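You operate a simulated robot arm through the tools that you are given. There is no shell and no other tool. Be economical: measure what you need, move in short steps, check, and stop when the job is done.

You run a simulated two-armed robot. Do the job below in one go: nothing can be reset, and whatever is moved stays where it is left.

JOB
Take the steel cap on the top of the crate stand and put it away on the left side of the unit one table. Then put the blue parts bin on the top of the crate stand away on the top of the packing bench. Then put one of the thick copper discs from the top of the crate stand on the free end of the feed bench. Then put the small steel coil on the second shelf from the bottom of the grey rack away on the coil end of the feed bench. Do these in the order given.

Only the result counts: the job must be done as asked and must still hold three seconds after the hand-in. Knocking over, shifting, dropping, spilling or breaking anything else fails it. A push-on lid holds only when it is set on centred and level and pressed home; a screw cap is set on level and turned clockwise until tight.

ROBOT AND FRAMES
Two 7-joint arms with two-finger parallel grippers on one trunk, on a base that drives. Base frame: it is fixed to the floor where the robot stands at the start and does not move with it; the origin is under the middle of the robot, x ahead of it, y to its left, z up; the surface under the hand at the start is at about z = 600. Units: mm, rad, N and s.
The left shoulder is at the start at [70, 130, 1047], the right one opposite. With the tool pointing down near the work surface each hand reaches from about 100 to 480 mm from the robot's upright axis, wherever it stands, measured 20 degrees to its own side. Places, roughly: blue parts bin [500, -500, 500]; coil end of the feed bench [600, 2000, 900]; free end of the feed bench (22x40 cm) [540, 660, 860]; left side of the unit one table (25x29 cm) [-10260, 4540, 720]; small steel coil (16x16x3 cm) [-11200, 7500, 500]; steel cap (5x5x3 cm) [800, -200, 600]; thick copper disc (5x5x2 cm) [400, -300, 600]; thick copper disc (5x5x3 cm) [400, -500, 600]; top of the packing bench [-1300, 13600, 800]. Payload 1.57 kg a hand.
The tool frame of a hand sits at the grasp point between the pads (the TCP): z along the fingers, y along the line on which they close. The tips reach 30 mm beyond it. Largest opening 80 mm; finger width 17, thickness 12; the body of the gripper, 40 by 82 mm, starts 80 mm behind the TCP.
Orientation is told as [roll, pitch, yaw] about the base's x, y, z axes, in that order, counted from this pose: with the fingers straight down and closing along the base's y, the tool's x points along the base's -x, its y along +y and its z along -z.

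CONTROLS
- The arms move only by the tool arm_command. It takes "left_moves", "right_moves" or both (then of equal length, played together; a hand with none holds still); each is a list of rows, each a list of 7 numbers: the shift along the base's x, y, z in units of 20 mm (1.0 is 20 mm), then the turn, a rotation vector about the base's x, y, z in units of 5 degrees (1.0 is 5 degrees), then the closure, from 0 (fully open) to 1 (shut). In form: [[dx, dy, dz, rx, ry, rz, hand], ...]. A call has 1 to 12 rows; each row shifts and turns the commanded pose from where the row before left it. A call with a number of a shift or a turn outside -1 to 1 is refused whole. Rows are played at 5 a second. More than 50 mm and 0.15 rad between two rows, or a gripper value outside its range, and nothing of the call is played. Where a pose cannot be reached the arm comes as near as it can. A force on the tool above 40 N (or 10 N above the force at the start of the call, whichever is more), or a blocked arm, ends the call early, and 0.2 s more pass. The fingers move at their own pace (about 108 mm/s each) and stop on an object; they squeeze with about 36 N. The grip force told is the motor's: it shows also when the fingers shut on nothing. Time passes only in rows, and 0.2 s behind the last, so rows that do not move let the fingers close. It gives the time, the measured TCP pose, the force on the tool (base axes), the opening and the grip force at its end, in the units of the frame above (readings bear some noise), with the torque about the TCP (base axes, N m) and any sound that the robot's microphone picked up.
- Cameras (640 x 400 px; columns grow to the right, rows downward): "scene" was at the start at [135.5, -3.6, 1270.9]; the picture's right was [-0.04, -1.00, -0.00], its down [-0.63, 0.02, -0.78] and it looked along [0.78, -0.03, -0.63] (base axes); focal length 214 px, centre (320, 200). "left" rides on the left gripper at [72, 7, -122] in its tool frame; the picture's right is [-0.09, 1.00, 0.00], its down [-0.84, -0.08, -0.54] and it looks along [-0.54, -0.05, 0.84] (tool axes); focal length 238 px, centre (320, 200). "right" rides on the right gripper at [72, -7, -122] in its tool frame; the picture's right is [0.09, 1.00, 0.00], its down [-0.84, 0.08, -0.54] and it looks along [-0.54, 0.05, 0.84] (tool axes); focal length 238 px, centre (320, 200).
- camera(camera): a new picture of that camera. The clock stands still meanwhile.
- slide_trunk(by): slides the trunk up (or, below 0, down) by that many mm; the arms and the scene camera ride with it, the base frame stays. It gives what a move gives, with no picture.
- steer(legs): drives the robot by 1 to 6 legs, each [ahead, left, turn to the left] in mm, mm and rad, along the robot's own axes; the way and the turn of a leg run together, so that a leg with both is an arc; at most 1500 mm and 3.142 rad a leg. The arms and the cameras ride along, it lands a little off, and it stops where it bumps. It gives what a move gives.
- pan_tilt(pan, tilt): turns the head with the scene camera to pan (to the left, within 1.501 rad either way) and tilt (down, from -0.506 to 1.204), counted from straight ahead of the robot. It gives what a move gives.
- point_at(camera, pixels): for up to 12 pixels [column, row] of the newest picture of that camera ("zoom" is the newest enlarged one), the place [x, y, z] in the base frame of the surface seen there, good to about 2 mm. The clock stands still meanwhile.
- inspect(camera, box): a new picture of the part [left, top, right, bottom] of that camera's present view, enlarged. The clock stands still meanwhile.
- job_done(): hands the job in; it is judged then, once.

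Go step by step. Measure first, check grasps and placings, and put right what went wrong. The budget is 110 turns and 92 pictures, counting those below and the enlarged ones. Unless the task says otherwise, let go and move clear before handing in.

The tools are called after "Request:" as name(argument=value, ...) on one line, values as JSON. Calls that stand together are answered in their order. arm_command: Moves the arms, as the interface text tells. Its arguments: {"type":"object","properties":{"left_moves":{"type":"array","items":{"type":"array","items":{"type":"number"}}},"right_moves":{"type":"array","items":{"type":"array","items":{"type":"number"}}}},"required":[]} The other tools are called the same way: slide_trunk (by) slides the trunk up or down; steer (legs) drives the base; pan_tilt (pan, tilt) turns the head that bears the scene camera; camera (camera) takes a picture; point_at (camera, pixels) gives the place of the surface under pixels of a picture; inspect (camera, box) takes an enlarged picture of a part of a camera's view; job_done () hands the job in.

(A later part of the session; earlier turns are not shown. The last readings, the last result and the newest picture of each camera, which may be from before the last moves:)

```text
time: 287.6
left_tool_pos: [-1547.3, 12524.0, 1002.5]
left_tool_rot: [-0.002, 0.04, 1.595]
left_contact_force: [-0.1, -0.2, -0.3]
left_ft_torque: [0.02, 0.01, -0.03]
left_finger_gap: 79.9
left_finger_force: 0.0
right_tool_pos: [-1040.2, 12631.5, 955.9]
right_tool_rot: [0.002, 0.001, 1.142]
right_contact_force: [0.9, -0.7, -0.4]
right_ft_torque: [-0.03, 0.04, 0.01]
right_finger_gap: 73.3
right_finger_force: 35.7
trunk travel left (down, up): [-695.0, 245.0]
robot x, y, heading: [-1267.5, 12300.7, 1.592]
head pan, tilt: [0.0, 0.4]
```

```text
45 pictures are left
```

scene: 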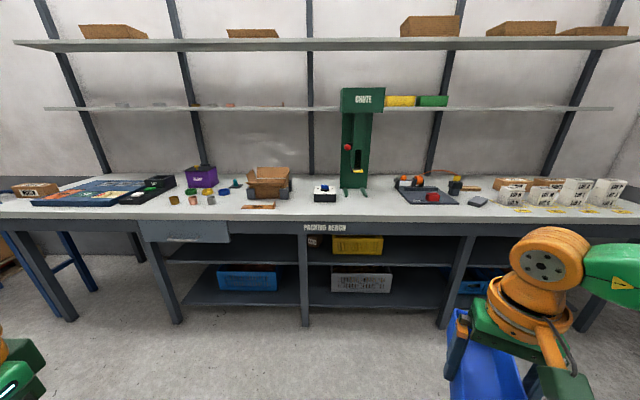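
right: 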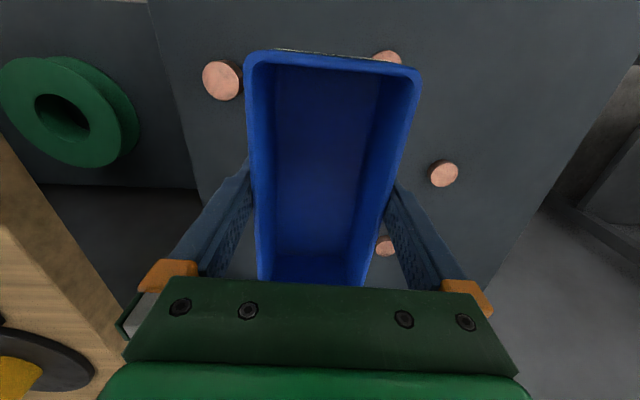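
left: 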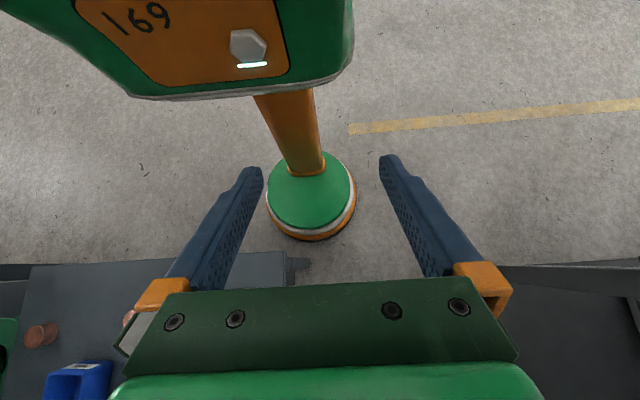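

Request:
point_at(camera="scene", pixels=[[340, 206], [395, 206], [370, 217], [370, 200], [337, 196], [404, 198], [272, 205], [356, 190], [450, 212], [480, 205], [505, 210], [370, 185]])

Request:
inspect(camera="scene", box=[240, 140, 560, 240])

```text
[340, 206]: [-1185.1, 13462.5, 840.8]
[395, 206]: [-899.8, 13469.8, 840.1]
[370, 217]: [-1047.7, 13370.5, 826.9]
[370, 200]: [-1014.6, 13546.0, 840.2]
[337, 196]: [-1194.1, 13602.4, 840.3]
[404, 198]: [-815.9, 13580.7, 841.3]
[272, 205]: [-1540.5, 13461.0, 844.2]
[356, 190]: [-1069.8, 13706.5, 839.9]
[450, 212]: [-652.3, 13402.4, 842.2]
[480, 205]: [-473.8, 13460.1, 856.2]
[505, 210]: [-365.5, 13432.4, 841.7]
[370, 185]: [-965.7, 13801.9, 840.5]
```

```text
2.00 times, centred on (400, 190) of scene
```

zoom: 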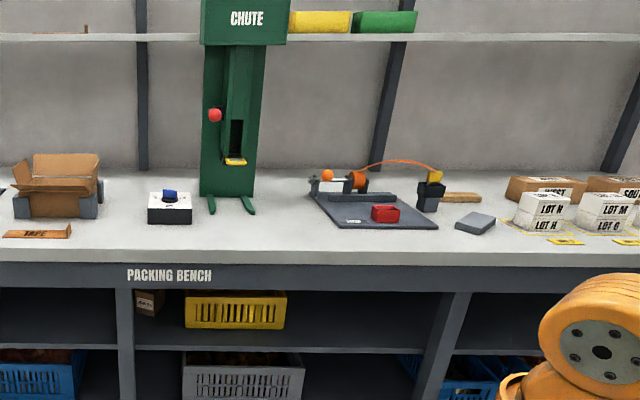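

Bench top is z 840 with a free patch at x -1190…-830, y 13380–13590. I'll pre-rotate the bin so it points along y, shift it left, then drive to (-1150,13090).

Request:
arm_command(right_moves=[[-0.72, 0, 0, 0, 0, 0.857, 1], [-0.72, 0, 0, 0, 0, 0.857, 1], [-0.72, 0, 0, 0, 0, 0.857, 1], [-0.72, 0, 0, 0, 0, 0.857, 1], [-0.72, 0, 0, 0, 0, 0.857, 1], [-0.72, 0, 0, 0, 0, 0.857, 1], [0, 0, 0, 0, 0, 0, 1]])

Request:
steer(legs=[[787, -133, -0.02]])

Request:
pan_tilt(pan=-0.2, tilt=0.75)

Request:
camera(camera="scene")

```text
time: 289.1
left_tool_pos: [-1546.5, 12523.6, 1002.3]
left_tool_rot: [-0.002, 0.041, 1.594]
left_contact_force: [0.1, -0.1, 0.0]
left_ft_torque: [0.0, 0.02, 0.0]
left_finger_gap: 80.0
left_finger_force: 0.1
right_tool_pos: [-1125.5, 12632.5, 957.6]
right_tool_rot: [0.0, 0.0, 1.592]
right_contact_force: [-1.1, 0.8, -1.3]
right_ft_torque: [0.0, -0.01, -0.03]
right_finger_gap: 73.5
right_finger_force: 36.0
trunk travel left (down, up): [-695.0, 245.0]
robot x, y, heading: [-1270.7, 12302.7, 1.591]
head pan, tilt: [0.0, 0.4]
```

```text
time: 293.5
left_tool_pos: [-1420.0, 13340.5, 1002.3]
left_tool_rot: [-0.002, 0.04, 1.579]
left_contact_force: [-0.2, -0.2, -0.4]
left_ft_torque: [0.03, 0.02, 0.03]
left_finger_gap: 80.3
left_finger_force: 0.1
right_tool_pos: [-997.7, 13441.3, 957.6]
right_tool_rot: [0.002, 0.0, 1.575]
right_contact_force: [0.1, 0.5, -1.2]
right_ft_torque: [-0.01, 0.03, -0.02]
right_finger_gap: 73.4
right_finger_force: 36.1
trunk travel left (down, up): [-695.0, 245.0]
robot x, y, heading: [-1144.2, 13120.1, 1.577]
head pan, tilt: [0.0, 0.4]
```

```text
time: 294.4
left_tool_pos: [-1419.8, 13340.5, 1004.3]
left_tool_rot: [-0.001, 0.042, 1.579]
left_contact_force: [-0.1, -0.6, 0.2]
left_ft_torque: [-0.02, 0.0, -0.01]
left_finger_gap: 80.1
left_finger_force: 0.1
right_tool_pos: [-997.5, 13442.6, 957.8]
right_tool_rot: [0.001, -0.001, 1.577]
right_contact_force: [-0.4, 0.3, -0.2]
right_ft_torque: [0.01, 0.0, 0.03]
right_finger_gap: 73.3
right_finger_force: 35.9
trunk travel left (down, up): [-695.0, 245.0]
robot x, y, heading: [-1145.0, 13115.2, 1.575]
head pan, tilt: [-0.201, 0.75]
```

```text
43 pictures are left
```

scene: 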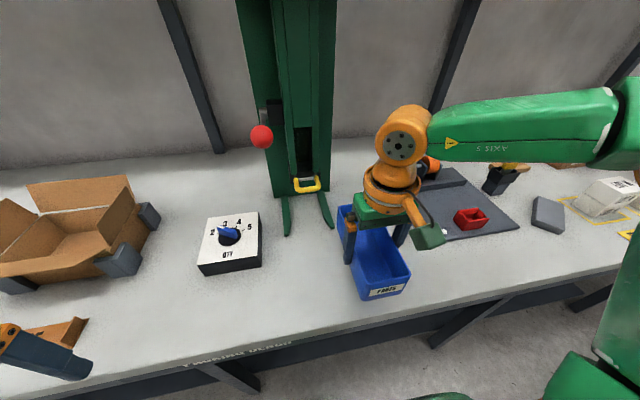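

Request:
point_at(camera="scene", pixels=[[332, 228], [288, 234], [440, 238], [415, 285], [360, 320], [330, 260]])

```text
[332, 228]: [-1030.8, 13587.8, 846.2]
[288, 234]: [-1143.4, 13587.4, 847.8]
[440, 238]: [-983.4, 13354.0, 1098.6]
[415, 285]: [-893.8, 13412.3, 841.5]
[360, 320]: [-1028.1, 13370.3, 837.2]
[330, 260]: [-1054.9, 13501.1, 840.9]
```

Feet of the chute end at y≈13587; the bin goes at TCP (-1000,13452). Lowering to just above the bench.

Request:
arm_command(right_moves=[[0, 0.25, -0.5, 0, 0, 0, 1], [0, 0.25, -0.7, 0, 0, 0, 1], [0, 0, -0.7, 0, 0, 0, 1], [0, 0, -0.7, 0, 0, 0, 1], [0, 0, -0.5, 0, 0, 0, 1], [0, 0, 0, 0, 0, 0, 1]])

Request:
camera(camera="right")

```text
time: 295.8
left_tool_pos: [-1419.5, 13339.5, 1002.5]
left_tool_rot: [-0.003, 0.04, 1.58]
left_contact_force: [0.4, -0.6, 0.3]
left_ft_torque: [0.02, -0.02, 0.01]
left_finger_gap: 80.3
left_finger_force: 0.0
right_tool_pos: [-998.5, 13452.3, 894.6]
right_tool_rot: [0.002, 0.0, 1.576]
right_contact_force: [0.1, -0.8, -0.7]
right_ft_torque: [0.0, 0.0, 0.02]
right_finger_gap: 73.3
right_finger_force: 35.4
trunk travel left (down, up): [-695.0, 245.0]
robot x, y, heading: [-1141.7, 13114.1, 1.581]
head pan, tilt: [-0.201, 0.75]
```

```text
42 pictures are left
```

right: 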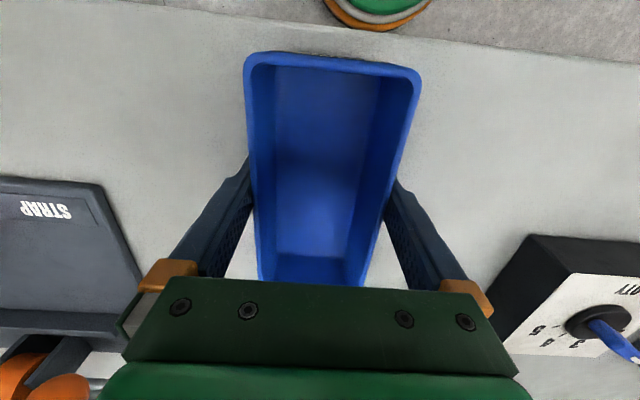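

Clear spot. Lower the last ~6 mm, then release.

Request:
arm_command(right_moves=[[0, 0, -0.15, 0, 0, 0, 1], [0, 0, -0.15, 0, 0, 0, 1], [0, 0, 0, 0, 0, 0, 1], [0, 0, 0, 0, 0, 0, 0], [0, 0, 0, 0, 0, 0, 0], [0, 0, 0, 0, 0, 0, 0]])

Request:
arm_command(right_moves=[[0, 0, 0.4, 0, 0, 0, 0], [0, 0, 0.5, 0, 0, 0, 0], [0, 0, 1, 0, 0, 0, 0], [0, 0, 1, 0, 0, 0, 0], [0, 0, 1, 0, 0, 0, 0], [0, 0, 1, 0, 0, 0, 0]])

Request:
camera(camera="right")

```text
time: 297.2
left_tool_pos: [-1418.9, 13339.8, 1002.6]
left_tool_rot: [-0.001, 0.041, 1.581]
left_contact_force: [0.1, -0.2, 0.4]
left_ft_torque: [0.0, 0.03, 0.0]
left_finger_gap: 80.1
left_finger_force: 0.1
right_tool_pos: [-997.3, 13452.4, 889.6]
right_tool_rot: [0.002, -0.001, 1.576]
right_contact_force: [-0.1, -0.1, 0.0]
right_ft_torque: [0.04, -0.03, 0.03]
right_finger_gap: 79.9
right_finger_force: 0.0
trunk travel left (down, up): [-695.0, 245.0]
robot x, y, heading: [-1145.9, 13115.5, 1.578]
head pan, tilt: [-0.201, 0.75]
```

```text
time: 298.6
left_tool_pos: [-1419.5, 13340.5, 1002.4]
left_tool_rot: [-0.002, 0.041, 1.579]
left_contact_force: [0.3, 0.2, -0.3]
left_ft_torque: [-0.03, 0.0, 0.01]
left_finger_gap: 79.9
left_finger_force: 0.0
right_tool_pos: [-997.6, 13451.2, 988.3]
right_tool_rot: [0.001, 0.0, 1.576]
right_contact_force: [-0.8, -0.6, -0.1]
right_ft_torque: [-0.03, 0.01, -0.02]
right_finger_gap: 80.0
right_finger_force: 0.1
trunk travel left (down, up): [-695.0, 245.0]
robot x, y, heading: [-1143.0, 13118.6, 1.582]
head pan, tilt: [-0.201, 0.75]
```

```text
41 pictures are left
```

right: 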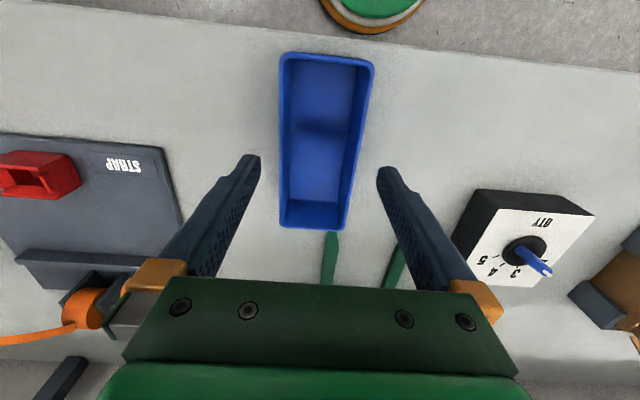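

The bin stands on the bench. Backing off and heading back along the aisle.

Request:
steer(legs=[[-720, 0, 0], [0, 0, -3.119], [1500, 0, 0], [1500, 0, 0], [1500, 0, 0], [1500, 0, 0]])

```text
time: 338.0
left_tool_pos: [-1275.4, 6204.7, 1003.0]
left_tool_rot: [-0.003, 0.04, -1.624]
left_contact_force: [-0.2, -1.1, 0.2]
left_ft_torque: [-0.02, -0.02, -0.01]
left_finger_gap: 80.1
left_finger_force: 0.0
right_tool_pos: [-1704.3, 6119.9, 988.3]
right_tool_rot: [0.002, 0.001, -1.626]
right_contact_force: [0.3, 0.0, 0.2]
right_ft_torque: [-0.03, 0.01, 0.0]
right_finger_gap: 80.0
right_finger_force: 0.2
trunk travel left (down, up): [-695.0, 245.0]
robot x, y, heading: [-1536.9, 6446.0, -1.627]
head pan, tilt: [-0.201, 0.75]
```

Position (-1537,6446). Correcting heading and driving on to about (-600,200).

Request:
steer(legs=[[0, 0, 0.205], [1500, 0, 0], [1500, 0, 0], [1500, 0, 0], [1500, 0, 0], [300, 0, 0]])

```text
time: 368.9
left_tool_pos: [-218.9, 59.9, 1002.9]
left_tool_rot: [-0.001, 0.037, -1.367]
left_contact_force: [-0.7, -0.2, 0.5]
left_ft_torque: [0.01, -0.02, -0.01]
left_finger_gap: 79.8
left_finger_force: 0.2
right_tool_pos: [-613.5, -131.3, 988.5]
right_tool_rot: [0.004, 0.0, -1.369]
right_contact_force: [-1.2, 0.0, 1.0]
right_ft_torque: [-0.01, -0.01, 0.01]
right_finger_gap: 80.2
right_finger_force: 0.1
trunk travel left (down, up): [-695.0, 245.0]
robot x, y, heading: [-536.5, 222.6, -1.371]
head pan, tilt: [-0.201, 0.75]
```

Request:
steer(legs=[[0, 0, 1.571], [317, -629, 0]])

Request:
slide_trunk(by=-150)

Request:
pan_tilt(pan=-0.4, tilt=0.7)

Request:
camera(camera="scene")

```text
time: 376.8
left_tool_pos: [88.5, 17.1, 1002.6]
left_tool_rot: [-0.004, 0.041, 0.255]
left_contact_force: [0.1, 0.1, -0.7]
left_ft_torque: [0.0, 0.03, 0.02]
left_finger_gap: 79.9
left_finger_force: 0.1
right_tool_pos: [298.3, -365.7, 987.2]
right_tool_rot: [0.002, 0.002, 0.25]
right_contact_force: [-0.1, 0.1, -0.3]
right_ft_torque: [-0.01, -0.01, -0.03]
right_finger_gap: 80.2
right_finger_force: 0.0
trunk travel left (down, up): [-695.0, 245.0]
robot x, y, heading: [-67.5, -308.3, 0.254]
head pan, tilt: [-0.201, 0.75]
```

```text
time: 378.5
left_tool_pos: [88.5, 17.9, 852.9]
left_tool_rot: [-0.001, 0.04, 0.255]
left_contact_force: [-0.5, -0.2, 0.3]
left_ft_torque: [0.01, -0.01, -0.02]
left_finger_gap: 79.8
left_finger_force: 0.2
right_tool_pos: [297.1, -366.7, 837.6]
right_tool_rot: [0.0, 0.0, 0.249]
right_contact_force: [-0.7, 0.6, 0.3]
right_ft_torque: [-0.01, 0.02, -0.01]
right_finger_gap: 80.1
right_finger_force: 0.1
trunk travel left (down, up): [-545.0, 395.0]
robot x, y, heading: [-58.6, -308.1, 0.254]
head pan, tilt: [-0.201, 0.75]
```

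```text
time: 379.2
left_tool_pos: [88.7, 17.1, 852.8]
left_tool_rot: [-0.004, 0.041, 0.254]
left_contact_force: [0.6, -0.4, 1.1]
left_ft_torque: [-0.03, -0.02, 0.02]
left_finger_gap: 79.8
left_finger_force: 0.2
right_tool_pos: [299.0, -365.8, 837.3]
right_tool_rot: [0.002, 0.0, 0.249]
right_contact_force: [0.4, 0.1, -0.3]
right_ft_torque: [0.0, 0.01, 0.01]
right_finger_gap: 79.9
right_finger_force: 0.1
trunk travel left (down, up): [-545.0, 395.0]
robot x, y, heading: [-65.6, -307.0, 0.258]
head pan, tilt: [-0.4, 0.7]
```

```text
40 pictures are left
```

scene: 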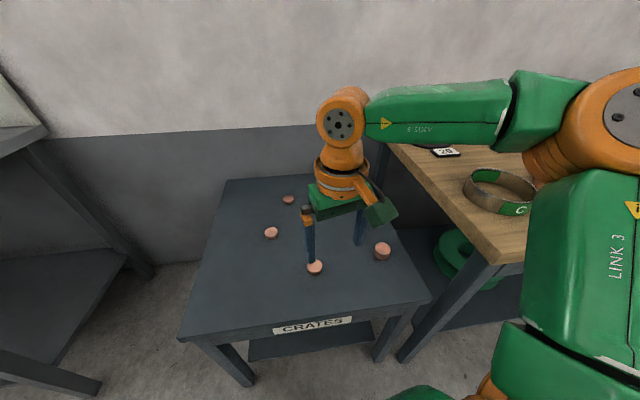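

Request:
point_at(camera="scene", pixels=[[622, 100], [550, 160], [500, 175], [520, 210], [495, 262], [382, 248], [590, 210], [530, 95]])

```text
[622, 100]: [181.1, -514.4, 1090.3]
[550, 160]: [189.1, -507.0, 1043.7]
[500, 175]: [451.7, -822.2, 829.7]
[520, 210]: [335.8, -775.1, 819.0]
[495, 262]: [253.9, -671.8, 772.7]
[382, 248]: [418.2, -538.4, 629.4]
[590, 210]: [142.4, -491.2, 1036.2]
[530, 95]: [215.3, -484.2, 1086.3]
```

The thick disc is at (419,-538), top 629; coil bench items reach only z≈830, elbow ~1040. Driving closer.

Request:
steer(legs=[[100, -60, 0]])

```text
time: 380.4
left_tool_pos: [198.6, -19.1, 852.7]
left_tool_rot: [-0.003, 0.038, 0.251]
left_contact_force: [0.1, 0.4, -0.5]
left_ft_torque: [0.01, 0.0, 0.06]
left_finger_gap: 79.9
left_finger_force: 0.1
right_tool_pos: [407.2, -402.7, 838.9]
right_tool_rot: [0.0, 0.001, 0.248]
right_contact_force: [0.5, -0.1, -0.7]
right_ft_torque: [-0.01, -0.03, -0.03]
right_finger_gap: 79.9
right_finger_force: 0.0
trunk travel left (down, up): [-545.0, 395.0]
robot x, y, heading: [45.6, -342.2, 0.248]
head pan, tilt: [-0.4, 0.7]
```

Request:
arm_command(right_moves=[[0.07, -0.85, -0.68, 0, 0, 0, 0], [0.07, -0.85, -0.68, 0, 0, 0, 0], [0.07, -0.85, -0.68, 0, 0, 0, 0], [0.07, -0.85, -0.68, 0, 0, 0, 0], [0.07, -0.85, -0.68, 0, 0, 0, 0], [0.07, -0.85, -0.68, 0, 0, 0, 0], [0.07, -0.85, -0.68, 0, 0, 0, 0], [0.07, -0.85, -0.68, 0, 0, 0, 0], [0, 0, 0, 0, 0, 0, 0]])

Request:
camera(camera="right")

```text
time: 382.4
left_tool_pos: [198.9, -18.0, 852.6]
left_tool_rot: [-0.004, 0.041, 0.251]
left_contact_force: [-0.4, -0.8, -0.5]
left_ft_torque: [-0.01, -0.01, 0.01]
left_finger_gap: 79.9
left_finger_force: 0.1
right_tool_pos: [418.7, -538.8, 729.5]
right_tool_rot: [0.001, -0.001, 0.249]
right_contact_force: [0.8, 0.7, -0.3]
right_ft_torque: [-0.02, -0.04, -0.01]
right_finger_gap: 79.9
right_finger_force: 0.0
trunk travel left (down, up): [-545.0, 395.0]
robot x, y, heading: [41.4, -340.7, 0.251]
head pan, tilt: [-0.4, 0.7]
```

```text
39 pictures are left
```

right: 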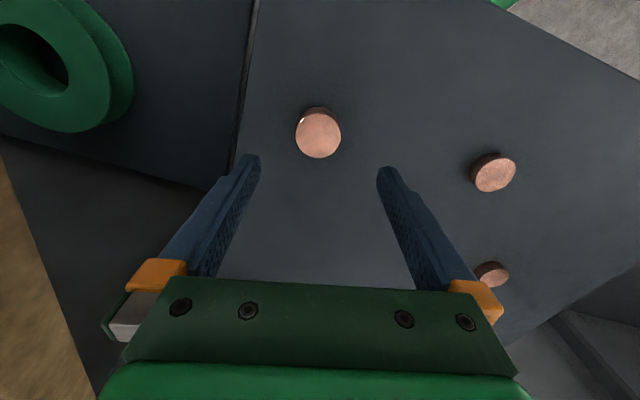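

Request:
point_at(camera="right", pixels=[[318, 134], [296, 134], [340, 134], [318, 112], [318, 156]])

```text
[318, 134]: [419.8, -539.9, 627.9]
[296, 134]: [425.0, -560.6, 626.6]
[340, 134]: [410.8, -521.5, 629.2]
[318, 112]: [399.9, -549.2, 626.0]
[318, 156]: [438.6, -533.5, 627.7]
```

Centre (419,-540), aligned. Descend to z 640 and close.

Request:
arm_command(right_moves=[[0, -0.05, -1, 0, 0, 0, 0], [0, 0, -1, 0, 0, 0, 0], [0, 0, -1, 0, 0, 0, 0], [0, 0, -0.8, 0, 0, 0, 0], [0, 0, -0.7, 0, 0, 0, 0], [0, 0, 0, 0, 0, 0, 0], [0, 0, 0, 0, 0, 0, 1], [0, 0, 0, 0, 0, 0, 1], [0, 0, 0, 0, 0, 0, 1]])

Request:
arm_command(right_moves=[[0, 0, 0.5, 0, 0, 0, 1], [0, 0, 1, 0, 0, 0, 1], [0, 0, 1, 0, 0, 0, 1], [0, 0, 1, 0, 0, 0, 1], [0, 0.5, 1, 0, 0, 0, 1], [0, 1, 1, 0, 0, 0, 1], [0, 1, 1, 0, 0, 0, 1], [0, 1, 1, 0, 0, 0, 1], [-0.5, 1, 1, 0, 0, 0, 1], [-0.5, 1, 1, 0, 0, 0, 1], [-0.5, 1, 1, 0, 0, 0, 1], [-0.5, 1, 1, 0, 0, 0, 1]])

Request:
camera(camera="right")

```text
time: 384.4
left_tool_pos: [198.8, -19.3, 852.7]
left_tool_rot: [-0.002, 0.04, 0.252]
left_contact_force: [-0.8, 0.4, 0.0]
left_ft_torque: [0.03, 0.03, 0.01]
left_finger_gap: 80.1
left_finger_force: 0.1
right_tool_pos: [417.4, -539.3, 639.0]
right_tool_rot: [0.001, -0.001, 0.249]
right_contact_force: [-1.5, 0.9, -1.1]
right_ft_torque: [-0.01, 0.05, 0.01]
right_finger_gap: 43.0
right_finger_force: 36.4
trunk travel left (down, up): [-545.0, 395.0]
robot x, y, heading: [47.9, -344.3, 0.246]
head pan, tilt: [-0.4, 0.7]
```

```text
time: 387.1
left_tool_pos: [199.3, -17.8, 852.9]
left_tool_rot: [-0.003, 0.041, 0.251]
left_contact_force: [0.0, -0.6, -0.8]
left_ft_torque: [-0.01, 0.0, -0.01]
left_finger_gap: 80.1
left_finger_force: 0.1
right_tool_pos: [376.4, -387.9, 870.2]
right_tool_rot: [0.001, 0.002, 0.247]
right_contact_force: [-0.8, 0.1, -3.8]
right_ft_torque: [0.01, 0.02, 0.0]
right_finger_gap: 43.2
right_finger_force: 35.9
trunk travel left (down, up): [-545.0, 395.0]
robot x, y, heading: [45.4, -340.6, 0.25]
head pan, tilt: [-0.4, 0.7]
```

```text
38 pictures are left
```

right: 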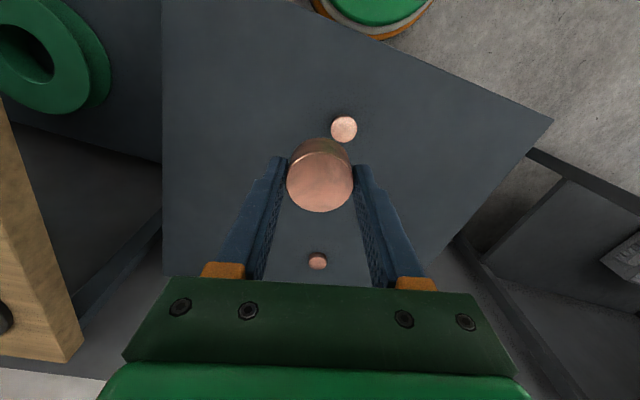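

The disc is held. Backing off, then sideways to the feed bench's free end; raising the trunk.

Request:
steer(legs=[[-387, 99, 0], [272, 1066, 0]])

Request:
slide_trunk(by=150)

Request:
pan_tilt(pan=-0.3, tilt=0.6)

Request:
camera(camera="scene")

```text
time: 394.8
left_tool_pos: [-164.0, 1082.6, 853.2]
left_tool_rot: [-0.002, 0.041, 0.222]
left_contact_force: [0.2, -0.2, 0.9]
left_ft_torque: [0.01, -0.01, 0.01]
left_finger_gap: 80.0
left_finger_force: 0.0
right_tool_pos: [3.6, 707.6, 871.0]
right_tool_rot: [0.002, 0.0, 0.221]
right_contact_force: [0.2, -0.8, -3.8]
right_ft_torque: [0.02, 0.02, 0.01]
right_finger_gap: 43.1
right_finger_force: 36.7
trunk travel left (down, up): [-545.0, 395.0]
robot x, y, heading: [-327.3, 765.7, 0.221]
head pan, tilt: [-0.4, 0.7]
```

```text
time: 396.5
left_tool_pos: [-163.7, 1083.8, 1002.8]
left_tool_rot: [-0.002, 0.04, 0.223]
left_contact_force: [0.2, 0.0, -0.4]
left_ft_torque: [-0.02, -0.01, -0.04]
left_finger_gap: 80.0
left_finger_force: 0.0
right_tool_pos: [2.5, 708.5, 1019.6]
right_tool_rot: [0.001, 0.002, 0.221]
right_contact_force: [0.9, 0.3, -4.3]
right_ft_torque: [-0.01, -0.02, 0.02]
right_finger_gap: 43.2
right_finger_force: 36.4
trunk travel left (down, up): [-695.0, 245.0]
robot x, y, heading: [-326.8, 764.0, 0.218]
head pan, tilt: [-0.4, 0.7]
```

```text
time: 397.2
left_tool_pos: [-164.2, 1083.3, 1002.5]
left_tool_rot: [-0.002, 0.043, 0.224]
left_contact_force: [-0.5, 0.3, 0.1]
left_ft_torque: [0.02, -0.03, -0.02]
left_finger_gap: 80.0
left_finger_force: 0.0
right_tool_pos: [3.3, 708.5, 1020.0]
right_tool_rot: [0.001, 0.001, 0.22]
right_contact_force: [-0.8, 0.1, -3.2]
right_ft_torque: [-0.01, 0.01, -0.02]
right_finger_gap: 43.0
right_finger_force: 36.2
trunk travel left (down, up): [-695.0, 245.0]
robot x, y, heading: [-328.0, 768.0, 0.221]
head pan, tilt: [-0.3, 0.6]
```

```text
37 pictures are left
```

scene: 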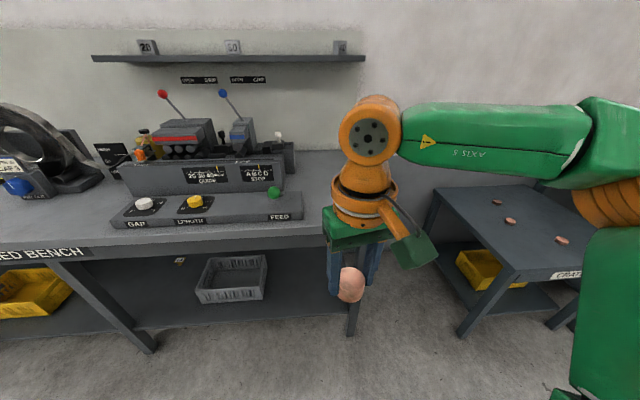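

Request:
point_at(camera="scene", pixels=[[302, 213], [320, 215], [322, 185], [294, 165], [310, 232], [322, 240], [120, 220], [315, 160], [345, 40], [275, 190]])

```text
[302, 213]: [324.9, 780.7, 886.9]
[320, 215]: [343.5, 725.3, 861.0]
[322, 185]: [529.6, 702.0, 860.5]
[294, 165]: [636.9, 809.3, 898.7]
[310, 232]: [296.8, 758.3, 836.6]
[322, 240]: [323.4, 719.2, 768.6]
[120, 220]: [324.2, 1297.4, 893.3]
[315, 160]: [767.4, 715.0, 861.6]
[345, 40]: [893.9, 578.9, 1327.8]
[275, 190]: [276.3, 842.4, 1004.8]
```

Request:
inspect(camera="scene", box=[90, 80, 350, 250])

Request:
point_at(camera="zoom", pixels=[[452, 270], [452, 262], [446, 278], [420, 240], [500, 130], [180, 32], [325, 32], [500, 190], [452, 285]])

```text
2.35 times, centred on (220, 165) of scene
```

zoom: 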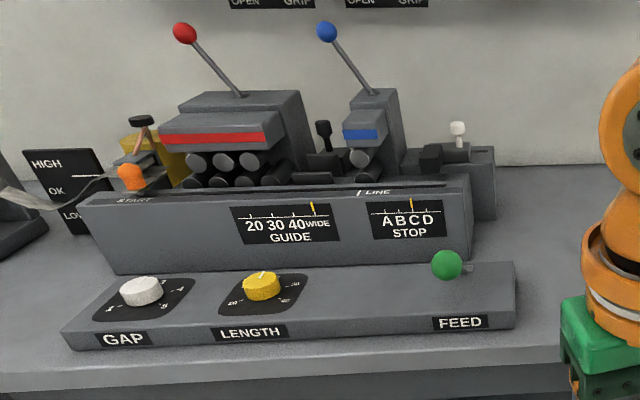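

```text
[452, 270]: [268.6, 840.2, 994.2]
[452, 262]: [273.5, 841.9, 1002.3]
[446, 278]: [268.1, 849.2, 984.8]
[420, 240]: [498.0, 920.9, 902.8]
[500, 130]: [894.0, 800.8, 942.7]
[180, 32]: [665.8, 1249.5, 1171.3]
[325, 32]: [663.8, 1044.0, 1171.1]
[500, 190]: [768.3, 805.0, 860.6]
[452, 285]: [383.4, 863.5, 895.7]
```

The green FEED lever ball sticks out at (275,840,995), so I should not stand in front of the bench there. Instead I'll stand at the mouth of the gap, (230,280) facing +y (heading 1.34), and reach the free end from its right side.

Request:
steer(legs=[[-107, -476, 0], [0, 0, 1.119]])

Request:
steer(legs=[[128, -543, 0]])

Request:
camera(camera="right")

```text
time: 403.0
left_tool_pos: [-542.3, 551.7, 1002.7]
left_tool_rot: [-0.002, 0.04, 1.34]
left_contact_force: [-0.4, -1.1, 0.1]
left_ft_torque: [0.0, 0.0, 0.03]
left_finger_gap: 80.0
left_finger_force: 0.1
right_tool_pos: [-131.5, 535.9, 1020.6]
right_tool_rot: [0.002, 0.001, 1.334]
right_contact_force: [-0.2, 0.0, -3.9]
right_ft_torque: [0.01, 0.01, -0.02]
right_finger_gap: 42.8
right_finger_force: 36.1
trunk travel left (down, up): [-695.0, 245.0]
robot x, y, heading: [-325.3, 266.7, 1.337]
head pan, tilt: [-0.3, 0.6]
```

```text
time: 406.1
left_tool_pos: [4.9, 550.3, 1002.4]
left_tool_rot: [-0.002, 0.04, 1.347]
left_contact_force: [0.5, 0.3, 0.5]
left_ft_torque: [-0.02, -0.04, -0.03]
left_finger_gap: 80.4
left_finger_force: 0.2
right_tool_pos: [416.0, 537.8, 1020.1]
right_tool_rot: [0.001, -0.001, 1.341]
right_contact_force: [-0.7, 0.5, -3.2]
right_ft_torque: [0.01, 0.03, -0.02]
right_finger_gap: 43.1
right_finger_force: 36.1
trunk travel left (down, up): [-695.0, 245.0]
robot x, y, heading: [221.7, 262.0, 1.347]
head pan, tilt: [-0.3, 0.6]
```

```text
35 pictures are left
```

right: 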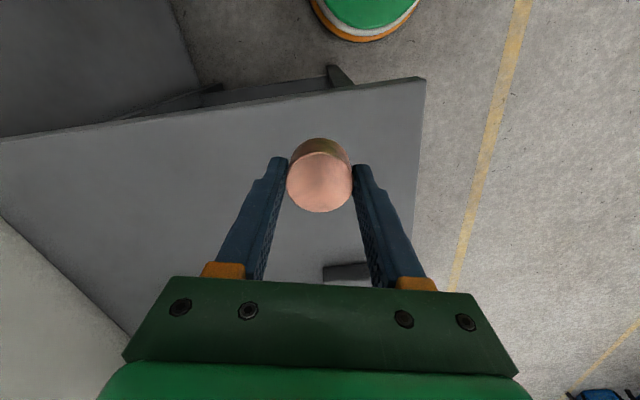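

The bench end is below. Moving the disc to (480,635) and down to z≈940.

Request:
arm_command(right_moves=[[0.53, 0.81, -0.65, 0, 0, 0, 1], [0.53, 0.81, -0.65, 0, 0, 0, 1], [0.53, 0.81, -0.65, 0, 0, 0, 1], [0.53, 0.81, -0.65, 0, 0, 0, 1], [0.53, 0.81, -0.65, 0, 0, 0, 1], [0.53, 0.81, -0.65, 0, 0, 0, 1], [0, 0, 0, 0, 0, 0, 1]])

Request:
camera(camera="right")

Request:
point_at(camera="right", pixels=[[320, 110], [250, 150], [400, 150], [320, 250], [420, 100]])

```text
time: 407.7
left_tool_pos: [5.9, 550.3, 1002.6]
left_tool_rot: [-0.002, 0.041, 1.347]
left_contact_force: [-0.3, -0.7, -0.8]
left_ft_torque: [0.01, 0.04, 0.02]
left_finger_gap: 80.1
left_finger_force: 0.1
right_tool_pos: [481.3, 633.9, 941.8]
right_tool_rot: [0.001, 0.0, 1.342]
right_contact_force: [-0.8, 0.8, -3.4]
right_ft_torque: [-0.02, -0.02, -0.02]
right_finger_gap: 43.2
right_finger_force: 36.4
trunk travel left (down, up): [-695.0, 245.0]
robot x, y, heading: [221.0, 266.5, 1.345]
head pan, tilt: [-0.3, 0.6]
```

```text
34 pictures are left
```

right: 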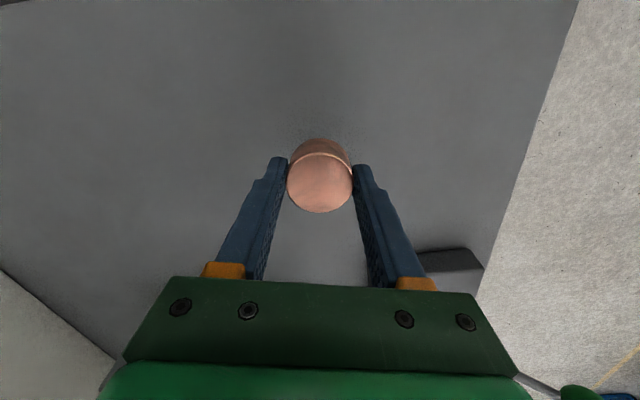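

```text
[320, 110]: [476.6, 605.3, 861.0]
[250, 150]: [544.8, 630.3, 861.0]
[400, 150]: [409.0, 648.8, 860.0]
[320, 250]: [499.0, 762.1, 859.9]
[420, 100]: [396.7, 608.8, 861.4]
```

Bench surface z 860.5. Lowering 40 mm and releasing.

Request:
arm_command(right_moves=[[0.3, 0.3, -0.7, 0, 0, 0, 1], [0, 0, -0.7, 0, 0, 0, 1], [0, 0, -0.4, 0, 0, 0, 1], [0, 0, -0.25, 0, 0, 0, 1], [0, 0, 0, 0, 0, 0, 1]])

```text
time: 408.9
left_tool_pos: [6.0, 550.4, 1001.7]
left_tool_rot: [-0.003, 0.039, 1.346]
left_contact_force: [1.5, -0.3, 0.4]
left_ft_torque: [-0.02, 0.01, 0.03]
left_finger_gap: 80.2
left_finger_force: 0.1
right_tool_pos: [487.9, 638.1, 901.5]
right_tool_rot: [0.003, 0.0, 1.342]
right_contact_force: [0.6, 0.0, -3.0]
right_ft_torque: [-0.05, 0.01, 0.01]
right_finger_gap: 43.1
right_finger_force: 35.8
trunk travel left (down, up): [-695.0, 245.0]
robot x, y, heading: [220.8, 265.3, 1.346]
head pan, tilt: [-0.3, 0.6]
```

Request:
arm_command(right_moves=[[0, 0, -0.1, 0, 0, 0, 1], [0, 0, 0, 0, 0, 0, 1], [0, 0, 0, 0, 0, 0, 0.3], [0, 0, 0, 0, 0, 0, 0.2], [0, 0, 0, 0, 0, 0, 0], [0, 0, 0.7, 0, 0, 0, 0], [0, 0, 1, 0, 0, 0, 0], [0, 0, 1, 0, 0, 0, 0], [0, 0, 1, 0, 0, 0, 0], [0, 0, 1, 0, 0, 0, 0]])

Request:
camera(camera="right")

```text
time: 411.1
left_tool_pos: [3.6, 548.8, 1002.6]
left_tool_rot: [-0.003, 0.042, 1.345]
left_contact_force: [-0.4, 0.2, 0.3]
left_ft_torque: [-0.01, -0.02, -0.02]
left_finger_gap: 80.1
left_finger_force: 0.0
right_tool_pos: [489.8, 625.0, 990.7]
right_tool_rot: [0.003, -0.003, 1.342]
right_contact_force: [0.1, -0.5, 0.6]
right_ft_torque: [0.06, 0.0, 0.0]
right_finger_gap: 80.3
right_finger_force: 0.1
right hand out of reach, approached as far as the arm can: row 8, 9, 10
trunk travel left (down, up): [-695.0, 245.0]
robot x, y, heading: [221.1, 264.1, 1.348]
head pan, tilt: [-0.3, 0.6]
```

```text
33 pictures are left
```

right: 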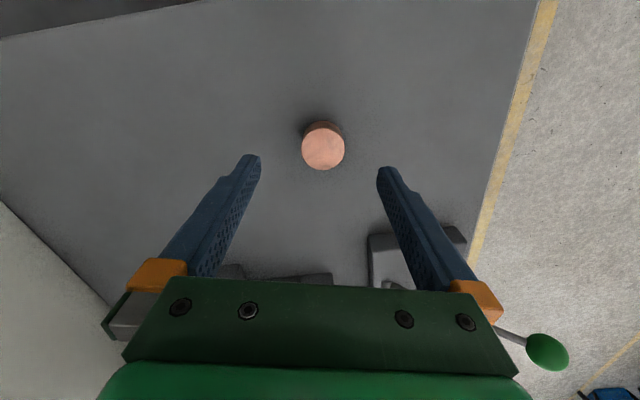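

The disc stands at the free end. Now backing off and driving back through the passage towards the grey rack.

Request:
steer(legs=[[-138, 604, 0], [0, 0, 0.925], [1500, 0, 0], [0, 0, 0.57], [977, 0, 0], [0, 0, 0.379]])

```text
time: 431.5
left_tool_pos: [-2512.6, 1411.3, 1003.3]
left_tool_rot: [-0.002, 0.04, -3.061]
left_contact_force: [0.1, -0.2, 0.6]
left_ft_torque: [0.02, -0.04, 0.01]
left_finger_gap: 79.9
left_finger_force: 0.1
right_tool_pos: [-2733.1, 1849.6, 989.6]
right_tool_rot: [0.004, -0.001, -3.063]
right_contact_force: [-0.3, -0.5, -0.3]
right_ft_torque: [-0.04, 0.03, -0.04]
right_finger_gap: 80.3
right_finger_force: 0.1
trunk travel left (down, up): [-695.0, 245.0]
robot x, y, heading: [-2307.8, 1705.1, -3.064]
head pan, tilt: [-0.3, 0.6]
```

Request:
steer(legs=[[1500, 0, 0], [1400, 0, 0], [0, 0, -0.679], [1500, 0, 0], [1500, 0, 0], [0, 0, -0.3]])

```text
time: 462.3
left_tool_pos: [-7994.2, 3278.4, 1002.5]
left_tool_rot: [-0.005, 0.04, 2.192]
left_contact_force: [-0.5, 0.7, 0.4]
left_ft_torque: [0.01, -0.03, 0.0]
left_finger_gap: 80.1
left_finger_force: 0.0
right_tool_pos: [-7730.4, 3691.4, 990.4]
right_tool_rot: [0.004, -0.003, 2.186]
right_contact_force: [0.1, -0.6, -0.1]
right_ft_torque: [0.01, -0.02, 0.0]
right_finger_gap: 79.9
right_finger_force: 0.1
trunk travel left (down, up): [-695.0, 245.0]
robot x, y, heading: [-7640.6, 3251.7, 2.191]
head pan, tilt: [-0.3, 0.6]
```

Request:
steer(legs=[[0, 0, 0.043], [1000, 0, 0], [965, 0, 0], [0, 0, -0.129], [1000, 0, 0], [1000, 0, 0]])

Request:
pan_tilt(pan=0.5, tilt=0.4)

Request:
camera(camera="scene")

```text
time: 482.5
left_tool_pos: [-10276.6, 6476.4, 1002.8]
left_tool_rot: [-0.005, 0.04, 2.135]
left_contact_force: [-0.7, 0.4, 0.0]
left_ft_torque: [-0.02, 0.0, -0.04]
left_finger_gap: 80.0
left_finger_force: 0.0
right_tool_pos: [-9990.4, 6873.4, 989.7]
right_tool_rot: [0.004, -0.001, 2.132]
right_contact_force: [0.0, -1.1, 0.3]
right_ft_torque: [-0.03, -0.02, -0.02]
right_finger_gap: 80.2
right_finger_force: 0.1
trunk travel left (down, up): [-695.0, 245.0]
robot x, y, heading: [-9921.6, 6429.3, 2.138]
head pan, tilt: [-0.3, 0.6]
```

```text
time: 483.6
left_tool_pos: [-10277.3, 6476.1, 1002.7]
left_tool_rot: [-0.004, 0.04, 2.135]
left_contact_force: [-0.2, 0.0, -0.2]
left_ft_torque: [0.02, 0.01, 0.03]
left_finger_gap: 80.0
left_finger_force: 0.0
right_tool_pos: [-9990.2, 6874.4, 989.2]
right_tool_rot: [0.004, -0.001, 2.13]
right_contact_force: [0.7, -0.7, 0.0]
right_ft_torque: [0.02, 0.03, -0.01]
right_finger_gap: 80.2
right_finger_force: 0.0
trunk travel left (down, up): [-695.0, 245.0]
robot x, y, heading: [-9923.8, 6431.6, 2.136]
head pan, tilt: [0.499, 0.4]
```

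```text
32 pictures are left
```

scene: 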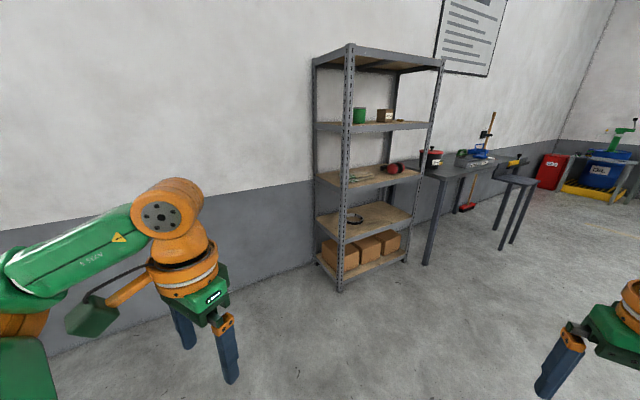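

Request:
inspect(camera="scene", box=[300, 150, 440, 290])

Request:
point_at(camera="scene", pixels=[[355, 213], [349, 218], [362, 218], [355, 222], [340, 240], [410, 225], [345, 185], [420, 175], [340, 290], [405, 262], [380, 210], [330, 225]])

```text
2.86 times, centred on (370, 220) of scene
```

zoom: 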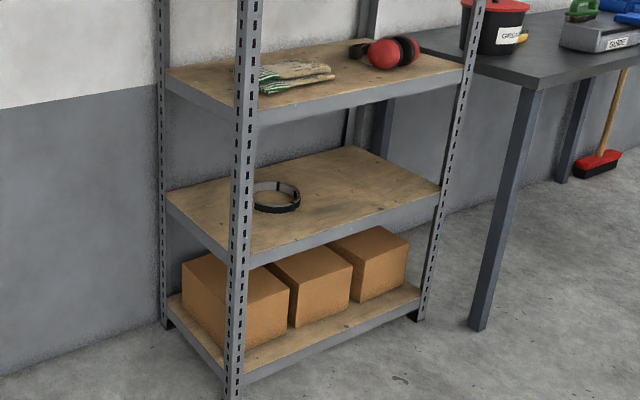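

```text
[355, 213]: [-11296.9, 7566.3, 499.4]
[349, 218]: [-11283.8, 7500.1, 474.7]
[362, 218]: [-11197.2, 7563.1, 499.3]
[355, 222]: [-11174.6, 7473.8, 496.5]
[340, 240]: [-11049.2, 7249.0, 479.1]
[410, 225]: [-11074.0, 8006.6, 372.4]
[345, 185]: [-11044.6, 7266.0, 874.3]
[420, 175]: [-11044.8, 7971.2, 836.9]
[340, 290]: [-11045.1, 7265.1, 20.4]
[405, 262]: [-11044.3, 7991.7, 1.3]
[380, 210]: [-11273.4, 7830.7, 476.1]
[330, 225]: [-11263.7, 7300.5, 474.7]
```

The coil is a thin ring around (-11240,7520) on the shelf at z 475; the shelf above has its underside at about z 836. I'll drive in front of the rack, face it, lower the trunk and look.

Request:
steer(legs=[[0, 0, -0.03], [1180, 0, 0], [0, 0, 1.035]])

Request:
slide_trunk(by=-450)

Request:
pan_tilt(pan=0, tilt=0.4)

Request:
camera(camera="scene")

```text
time: 492.7
left_tool_pos: [-10749.4, 7174.4, 1002.7]
left_tool_rot: [-0.001, 0.039, -3.12]
left_contact_force: [0.9, 0.9, 0.5]
left_ft_torque: [-0.01, -0.02, 0.0]
left_finger_gap: 79.9
left_finger_force: 0.1
right_tool_pos: [-10942.6, 7626.8, 990.2]
right_tool_rot: [0.003, -0.002, -3.124]
right_contact_force: [-0.3, 0.1, -0.1]
right_ft_torque: [0.03, 0.01, 0.02]
right_finger_gap: 80.1
right_finger_force: 0.1
trunk travel left (down, up): [-695.0, 245.0]
robot x, y, heading: [-10527.1, 7452.6, -3.121]
head pan, tilt: [0.499, 0.4]
```

```text
refused: -450 is not a number from -400 to 400
```

```text
time: 493.6
left_tool_pos: [-10750.3, 7175.3, 1002.2]
left_tool_rot: [-0.002, 0.04, -3.121]
left_contact_force: [0.1, -0.5, 0.2]
left_ft_torque: [0.02, 0.01, 0.02]
left_finger_gap: 79.9
left_finger_force: 0.1
right_tool_pos: [-10943.4, 7626.3, 990.5]
right_tool_rot: [0.003, 0.0, -3.126]
right_contact_force: [0.5, 0.0, 0.1]
right_ft_torque: [0.0, 0.01, 0.03]
right_finger_gap: 79.9
right_finger_force: 0.1
trunk travel left (down, up): [-695.0, 245.0]
robot x, y, heading: [-10528.1, 7453.6, -3.126]
head pan, tilt: [0.0, 0.4]
```

```text
30 pictures are left
```

scene: 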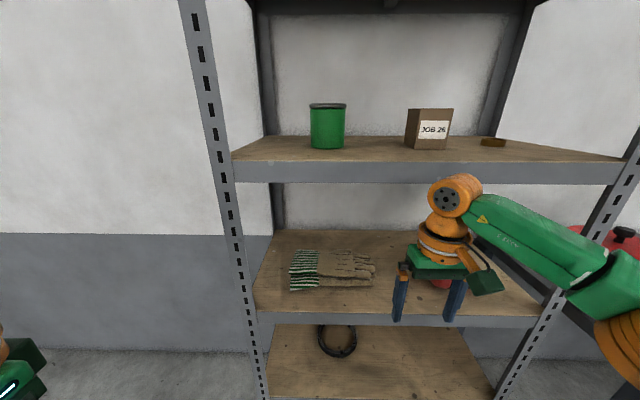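

Request:
slide_trunk(by=-400)

Request:
camera(camera="scene")

Request:
inspect(camera="scene", box=[240, 150, 440, 275])

```text
time: 497.5
left_tool_pos: [-10750.6, 7175.3, 603.1]
left_tool_rot: [-0.003, 0.04, -3.122]
left_contact_force: [-0.5, -0.2, -0.2]
left_ft_torque: [-0.01, 0.0, -0.01]
left_finger_gap: 79.8
left_finger_force: 0.1
right_tool_pos: [-10943.4, 7626.0, 590.2]
right_tool_rot: [0.004, -0.001, -3.125]
right_contact_force: [-0.6, 1.1, 0.6]
right_ft_torque: [0.01, -0.02, 0.01]
right_finger_gap: 79.9
right_finger_force: 0.1
trunk travel left (down, up): [-295.0, 645.0]
robot x, y, heading: [-10528.4, 7454.3, -3.123]
head pan, tilt: [0.0, 0.4]
```

```text
29 pictures are left
```

scene: 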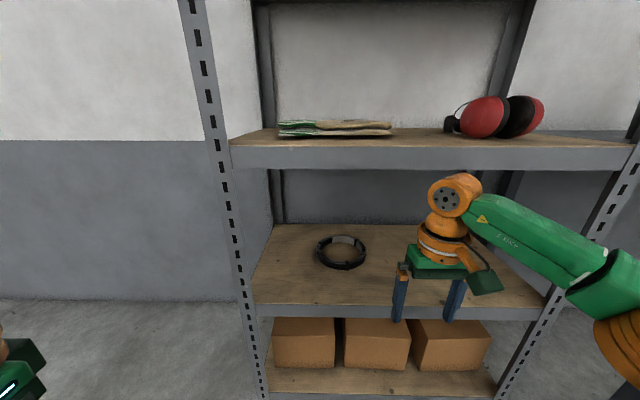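

```text
3.20 times, centred on (340, 212) of scene
```

zoom: 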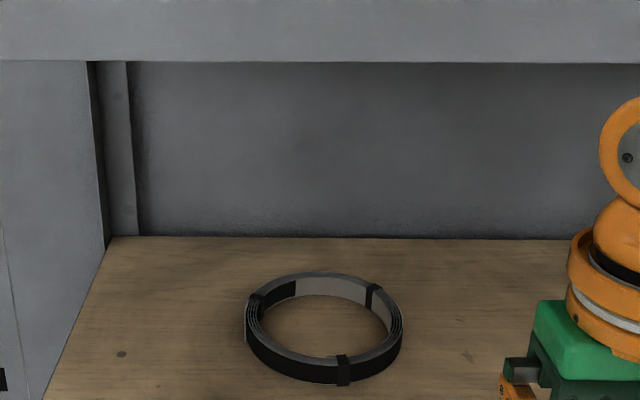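

Request:
point_at(camera="zoom", pixels=[[252, 330], [396, 322], [322, 276], [322, 361], [322, 366], [385, 345], [265, 345], [320, 55], [320, 68], [320, 320], [260, 345], [390, 330]])

Request:
point_at(camera="scene", pixels=[[450, 178], [463, 176], [445, 200], [400, 305], [600, 330], [560, 230], [350, 166], [350, 150]])

```text
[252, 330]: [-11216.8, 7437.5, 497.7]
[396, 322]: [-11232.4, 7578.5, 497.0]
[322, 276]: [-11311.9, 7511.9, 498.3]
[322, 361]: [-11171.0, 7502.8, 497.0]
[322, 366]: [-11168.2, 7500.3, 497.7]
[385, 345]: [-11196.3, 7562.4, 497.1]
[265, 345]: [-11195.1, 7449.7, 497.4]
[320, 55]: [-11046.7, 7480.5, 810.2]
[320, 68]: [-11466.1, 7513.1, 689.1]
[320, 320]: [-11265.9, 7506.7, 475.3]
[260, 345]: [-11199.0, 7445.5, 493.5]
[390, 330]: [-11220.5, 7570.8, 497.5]
```

```text
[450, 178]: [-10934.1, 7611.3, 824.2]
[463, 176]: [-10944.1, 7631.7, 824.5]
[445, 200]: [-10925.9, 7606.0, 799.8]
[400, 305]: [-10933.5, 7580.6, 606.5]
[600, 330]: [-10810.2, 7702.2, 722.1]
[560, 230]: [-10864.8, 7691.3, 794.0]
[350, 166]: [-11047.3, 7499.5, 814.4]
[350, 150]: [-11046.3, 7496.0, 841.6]
```

The ring is centred at about (-11240,7507), outer radius ~77, wall ~12 mm, top z 498; the lip above is at z ≥808. I'll grip its front-right wall at (-11188,7559) with the right hand turned -45°. First lower the hand to z 540 and turn it.

Request:
arm_command(right_moves=[[0, 0, -0.3, 0, 0, -1, 0], [0, 0, -0.3, 0, 0, -1, 0], [0, 0, -0.3, 0, 0, -1, 0], [0, 0, -0.3, 0, 0, -1, 0], [0, 0, -0.3, 0, 0, -1, 0], [0, 0, -0.3, 0, 0, -1, 0], [0, 0, -0.3, 0, 0, -1, 0], [0, 0, -0.3, 0, 0, -1, 0], [0, 0, -0.1, 0, 0, -1, 0], [0, 0, 0, 0, 0, 0, 0]])

```text
time: 499.7
left_tool_pos: [-10751.1, 7175.5, 602.6]
left_tool_rot: [-0.002, 0.041, -3.12]
left_contact_force: [-0.1, 0.5, -0.8]
left_ft_torque: [-0.03, 0.03, 0.0]
left_finger_gap: 80.2
left_finger_force: 0.1
right_tool_pos: [-10943.6, 7626.2, 540.2]
right_tool_rot: [0.003, -0.001, 2.371]
right_contact_force: [0.8, 0.9, -0.3]
right_ft_torque: [0.02, -0.02, 0.02]
right_finger_gap: 80.2
right_finger_force: 0.0
trunk travel left (down, up): [-295.0, 645.0]
robot x, y, heading: [-10526.4, 7451.6, -3.128]
head pan, tilt: [0.0, 0.4]
```

Request:
steer(legs=[[212, 42, 0]])

Request:
camera(camera="right")

Request:
camera(camera="scene")

```text
time: 501.3
left_tool_pos: [-10959.6, 7131.5, 602.3]
left_tool_rot: [-0.005, 0.041, -3.123]
left_contact_force: [0.2, -0.7, 0.1]
left_ft_torque: [0.04, -0.03, -0.01]
left_finger_gap: 79.9
left_finger_force: 0.1
right_tool_pos: [-11152.4, 7582.0, 540.8]
right_tool_rot: [0.004, -0.003, 2.372]
right_contact_force: [0.3, 0.0, 0.3]
right_ft_torque: [-0.01, -0.01, -0.01]
right_finger_gap: 80.0
right_finger_force: 0.0
trunk travel left (down, up): [-295.0, 645.0]
robot x, y, heading: [-10735.4, 7409.6, -3.126]
head pan, tilt: [0.0, 0.4]
```

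```text
27 pictures are left
```

right: 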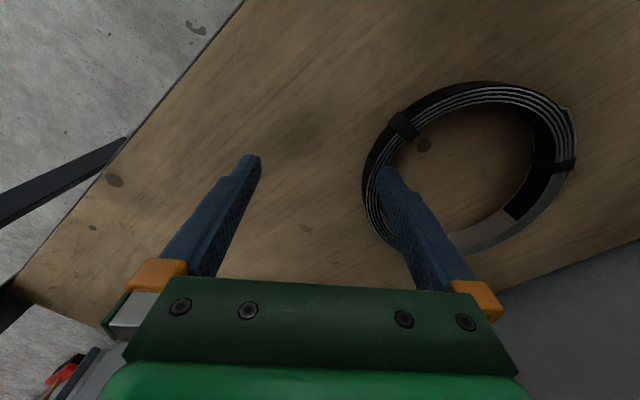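

```text
26 pictures are left
```

scene: 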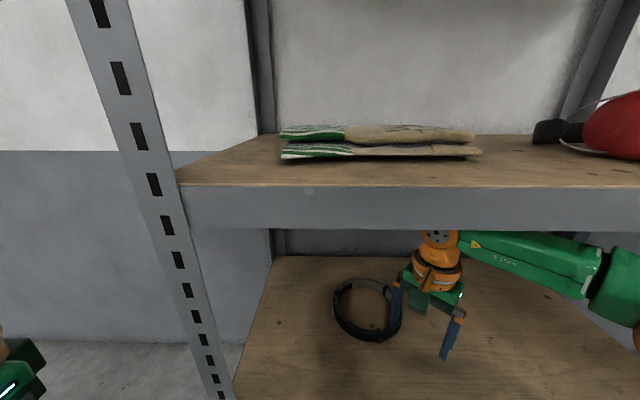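

Request:
point_at(camera="right", pixels=[[374, 150], [372, 200], [385, 235], [400, 120], [480, 92], [568, 130], [370, 180], [425, 145], [545, 215]])

```text
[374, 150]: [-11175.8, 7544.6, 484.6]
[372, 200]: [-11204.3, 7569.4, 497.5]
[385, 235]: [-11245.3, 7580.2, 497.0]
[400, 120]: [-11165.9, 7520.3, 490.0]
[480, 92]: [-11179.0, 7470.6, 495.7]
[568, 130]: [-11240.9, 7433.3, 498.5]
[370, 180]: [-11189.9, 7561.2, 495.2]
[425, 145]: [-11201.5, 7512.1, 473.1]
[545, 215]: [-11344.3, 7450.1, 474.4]
```

Ring centre (-11240,7507) confirmed. Moving the hand onto the wall mid-point (-11191,7556).

Request:
arm_command(right_moves=[[-0.65, -0.43, 0, 0, 0, 0, 0], [-0.65, -0.43, 0, 0, 0, 0, 0], [-0.65, -0.43, 0, 0, 0, 0, 0], [0, 0, 0, 0, 0, 0, 0]])

Request:
camera(camera="right")

```text
time: 502.3
left_tool_pos: [-10959.4, 7130.9, 603.6]
left_tool_rot: [-0.004, 0.039, -3.123]
left_contact_force: [0.2, 0.0, -0.4]
left_ft_torque: [0.0, -0.02, 0.0]
left_finger_gap: 80.0
left_finger_force: 0.1
right_tool_pos: [-11161.4, 7574.4, 539.9]
right_tool_rot: [0.004, -0.001, 2.371]
right_contact_force: [0.0, 0.5, -0.9]
right_ft_torque: [0.01, 0.0, 0.02]
right_finger_gap: 79.9
right_finger_force: 0.0
right hand out of reach, approached as far as the arm can: row 1, 2, 3
trunk travel left (down, up): [-295.0, 645.0]
robot x, y, heading: [-10740.2, 7412.1, -3.127]
head pan, tilt: [0.0, 0.4]
```

```text
25 pictures are left
```

right: 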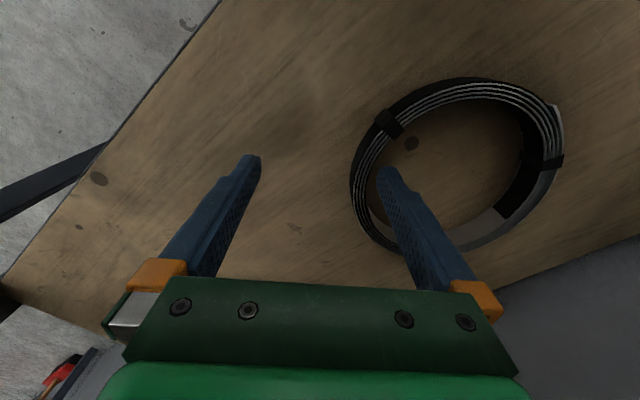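

Arm at its limit; nudging the base by (30 ahead, 18 left) instead.

Request:
steer(legs=[[31, 18, 0]])

```text
time: 503.2
left_tool_pos: [-10989.7, 7111.9, 602.1]
left_tool_rot: [-0.004, 0.04, -3.12]
left_contact_force: [-0.2, -0.1, -0.6]
left_ft_torque: [0.0, -0.03, -0.01]
left_finger_gap: 80.1
left_finger_force: 0.0
right_tool_pos: [-11190.8, 7555.6, 538.3]
right_tool_rot: [0.003, -0.001, 2.369]
right_contact_force: [-0.3, -0.6, -0.2]
right_ft_torque: [0.02, -0.01, 0.01]
right_finger_gap: 80.0
right_finger_force: 0.0
trunk travel left (down, up): [-295.0, 645.0]
robot x, y, heading: [-10770.0, 7391.7, -3.121]
head pan, tilt: [0.0, 0.4]
```

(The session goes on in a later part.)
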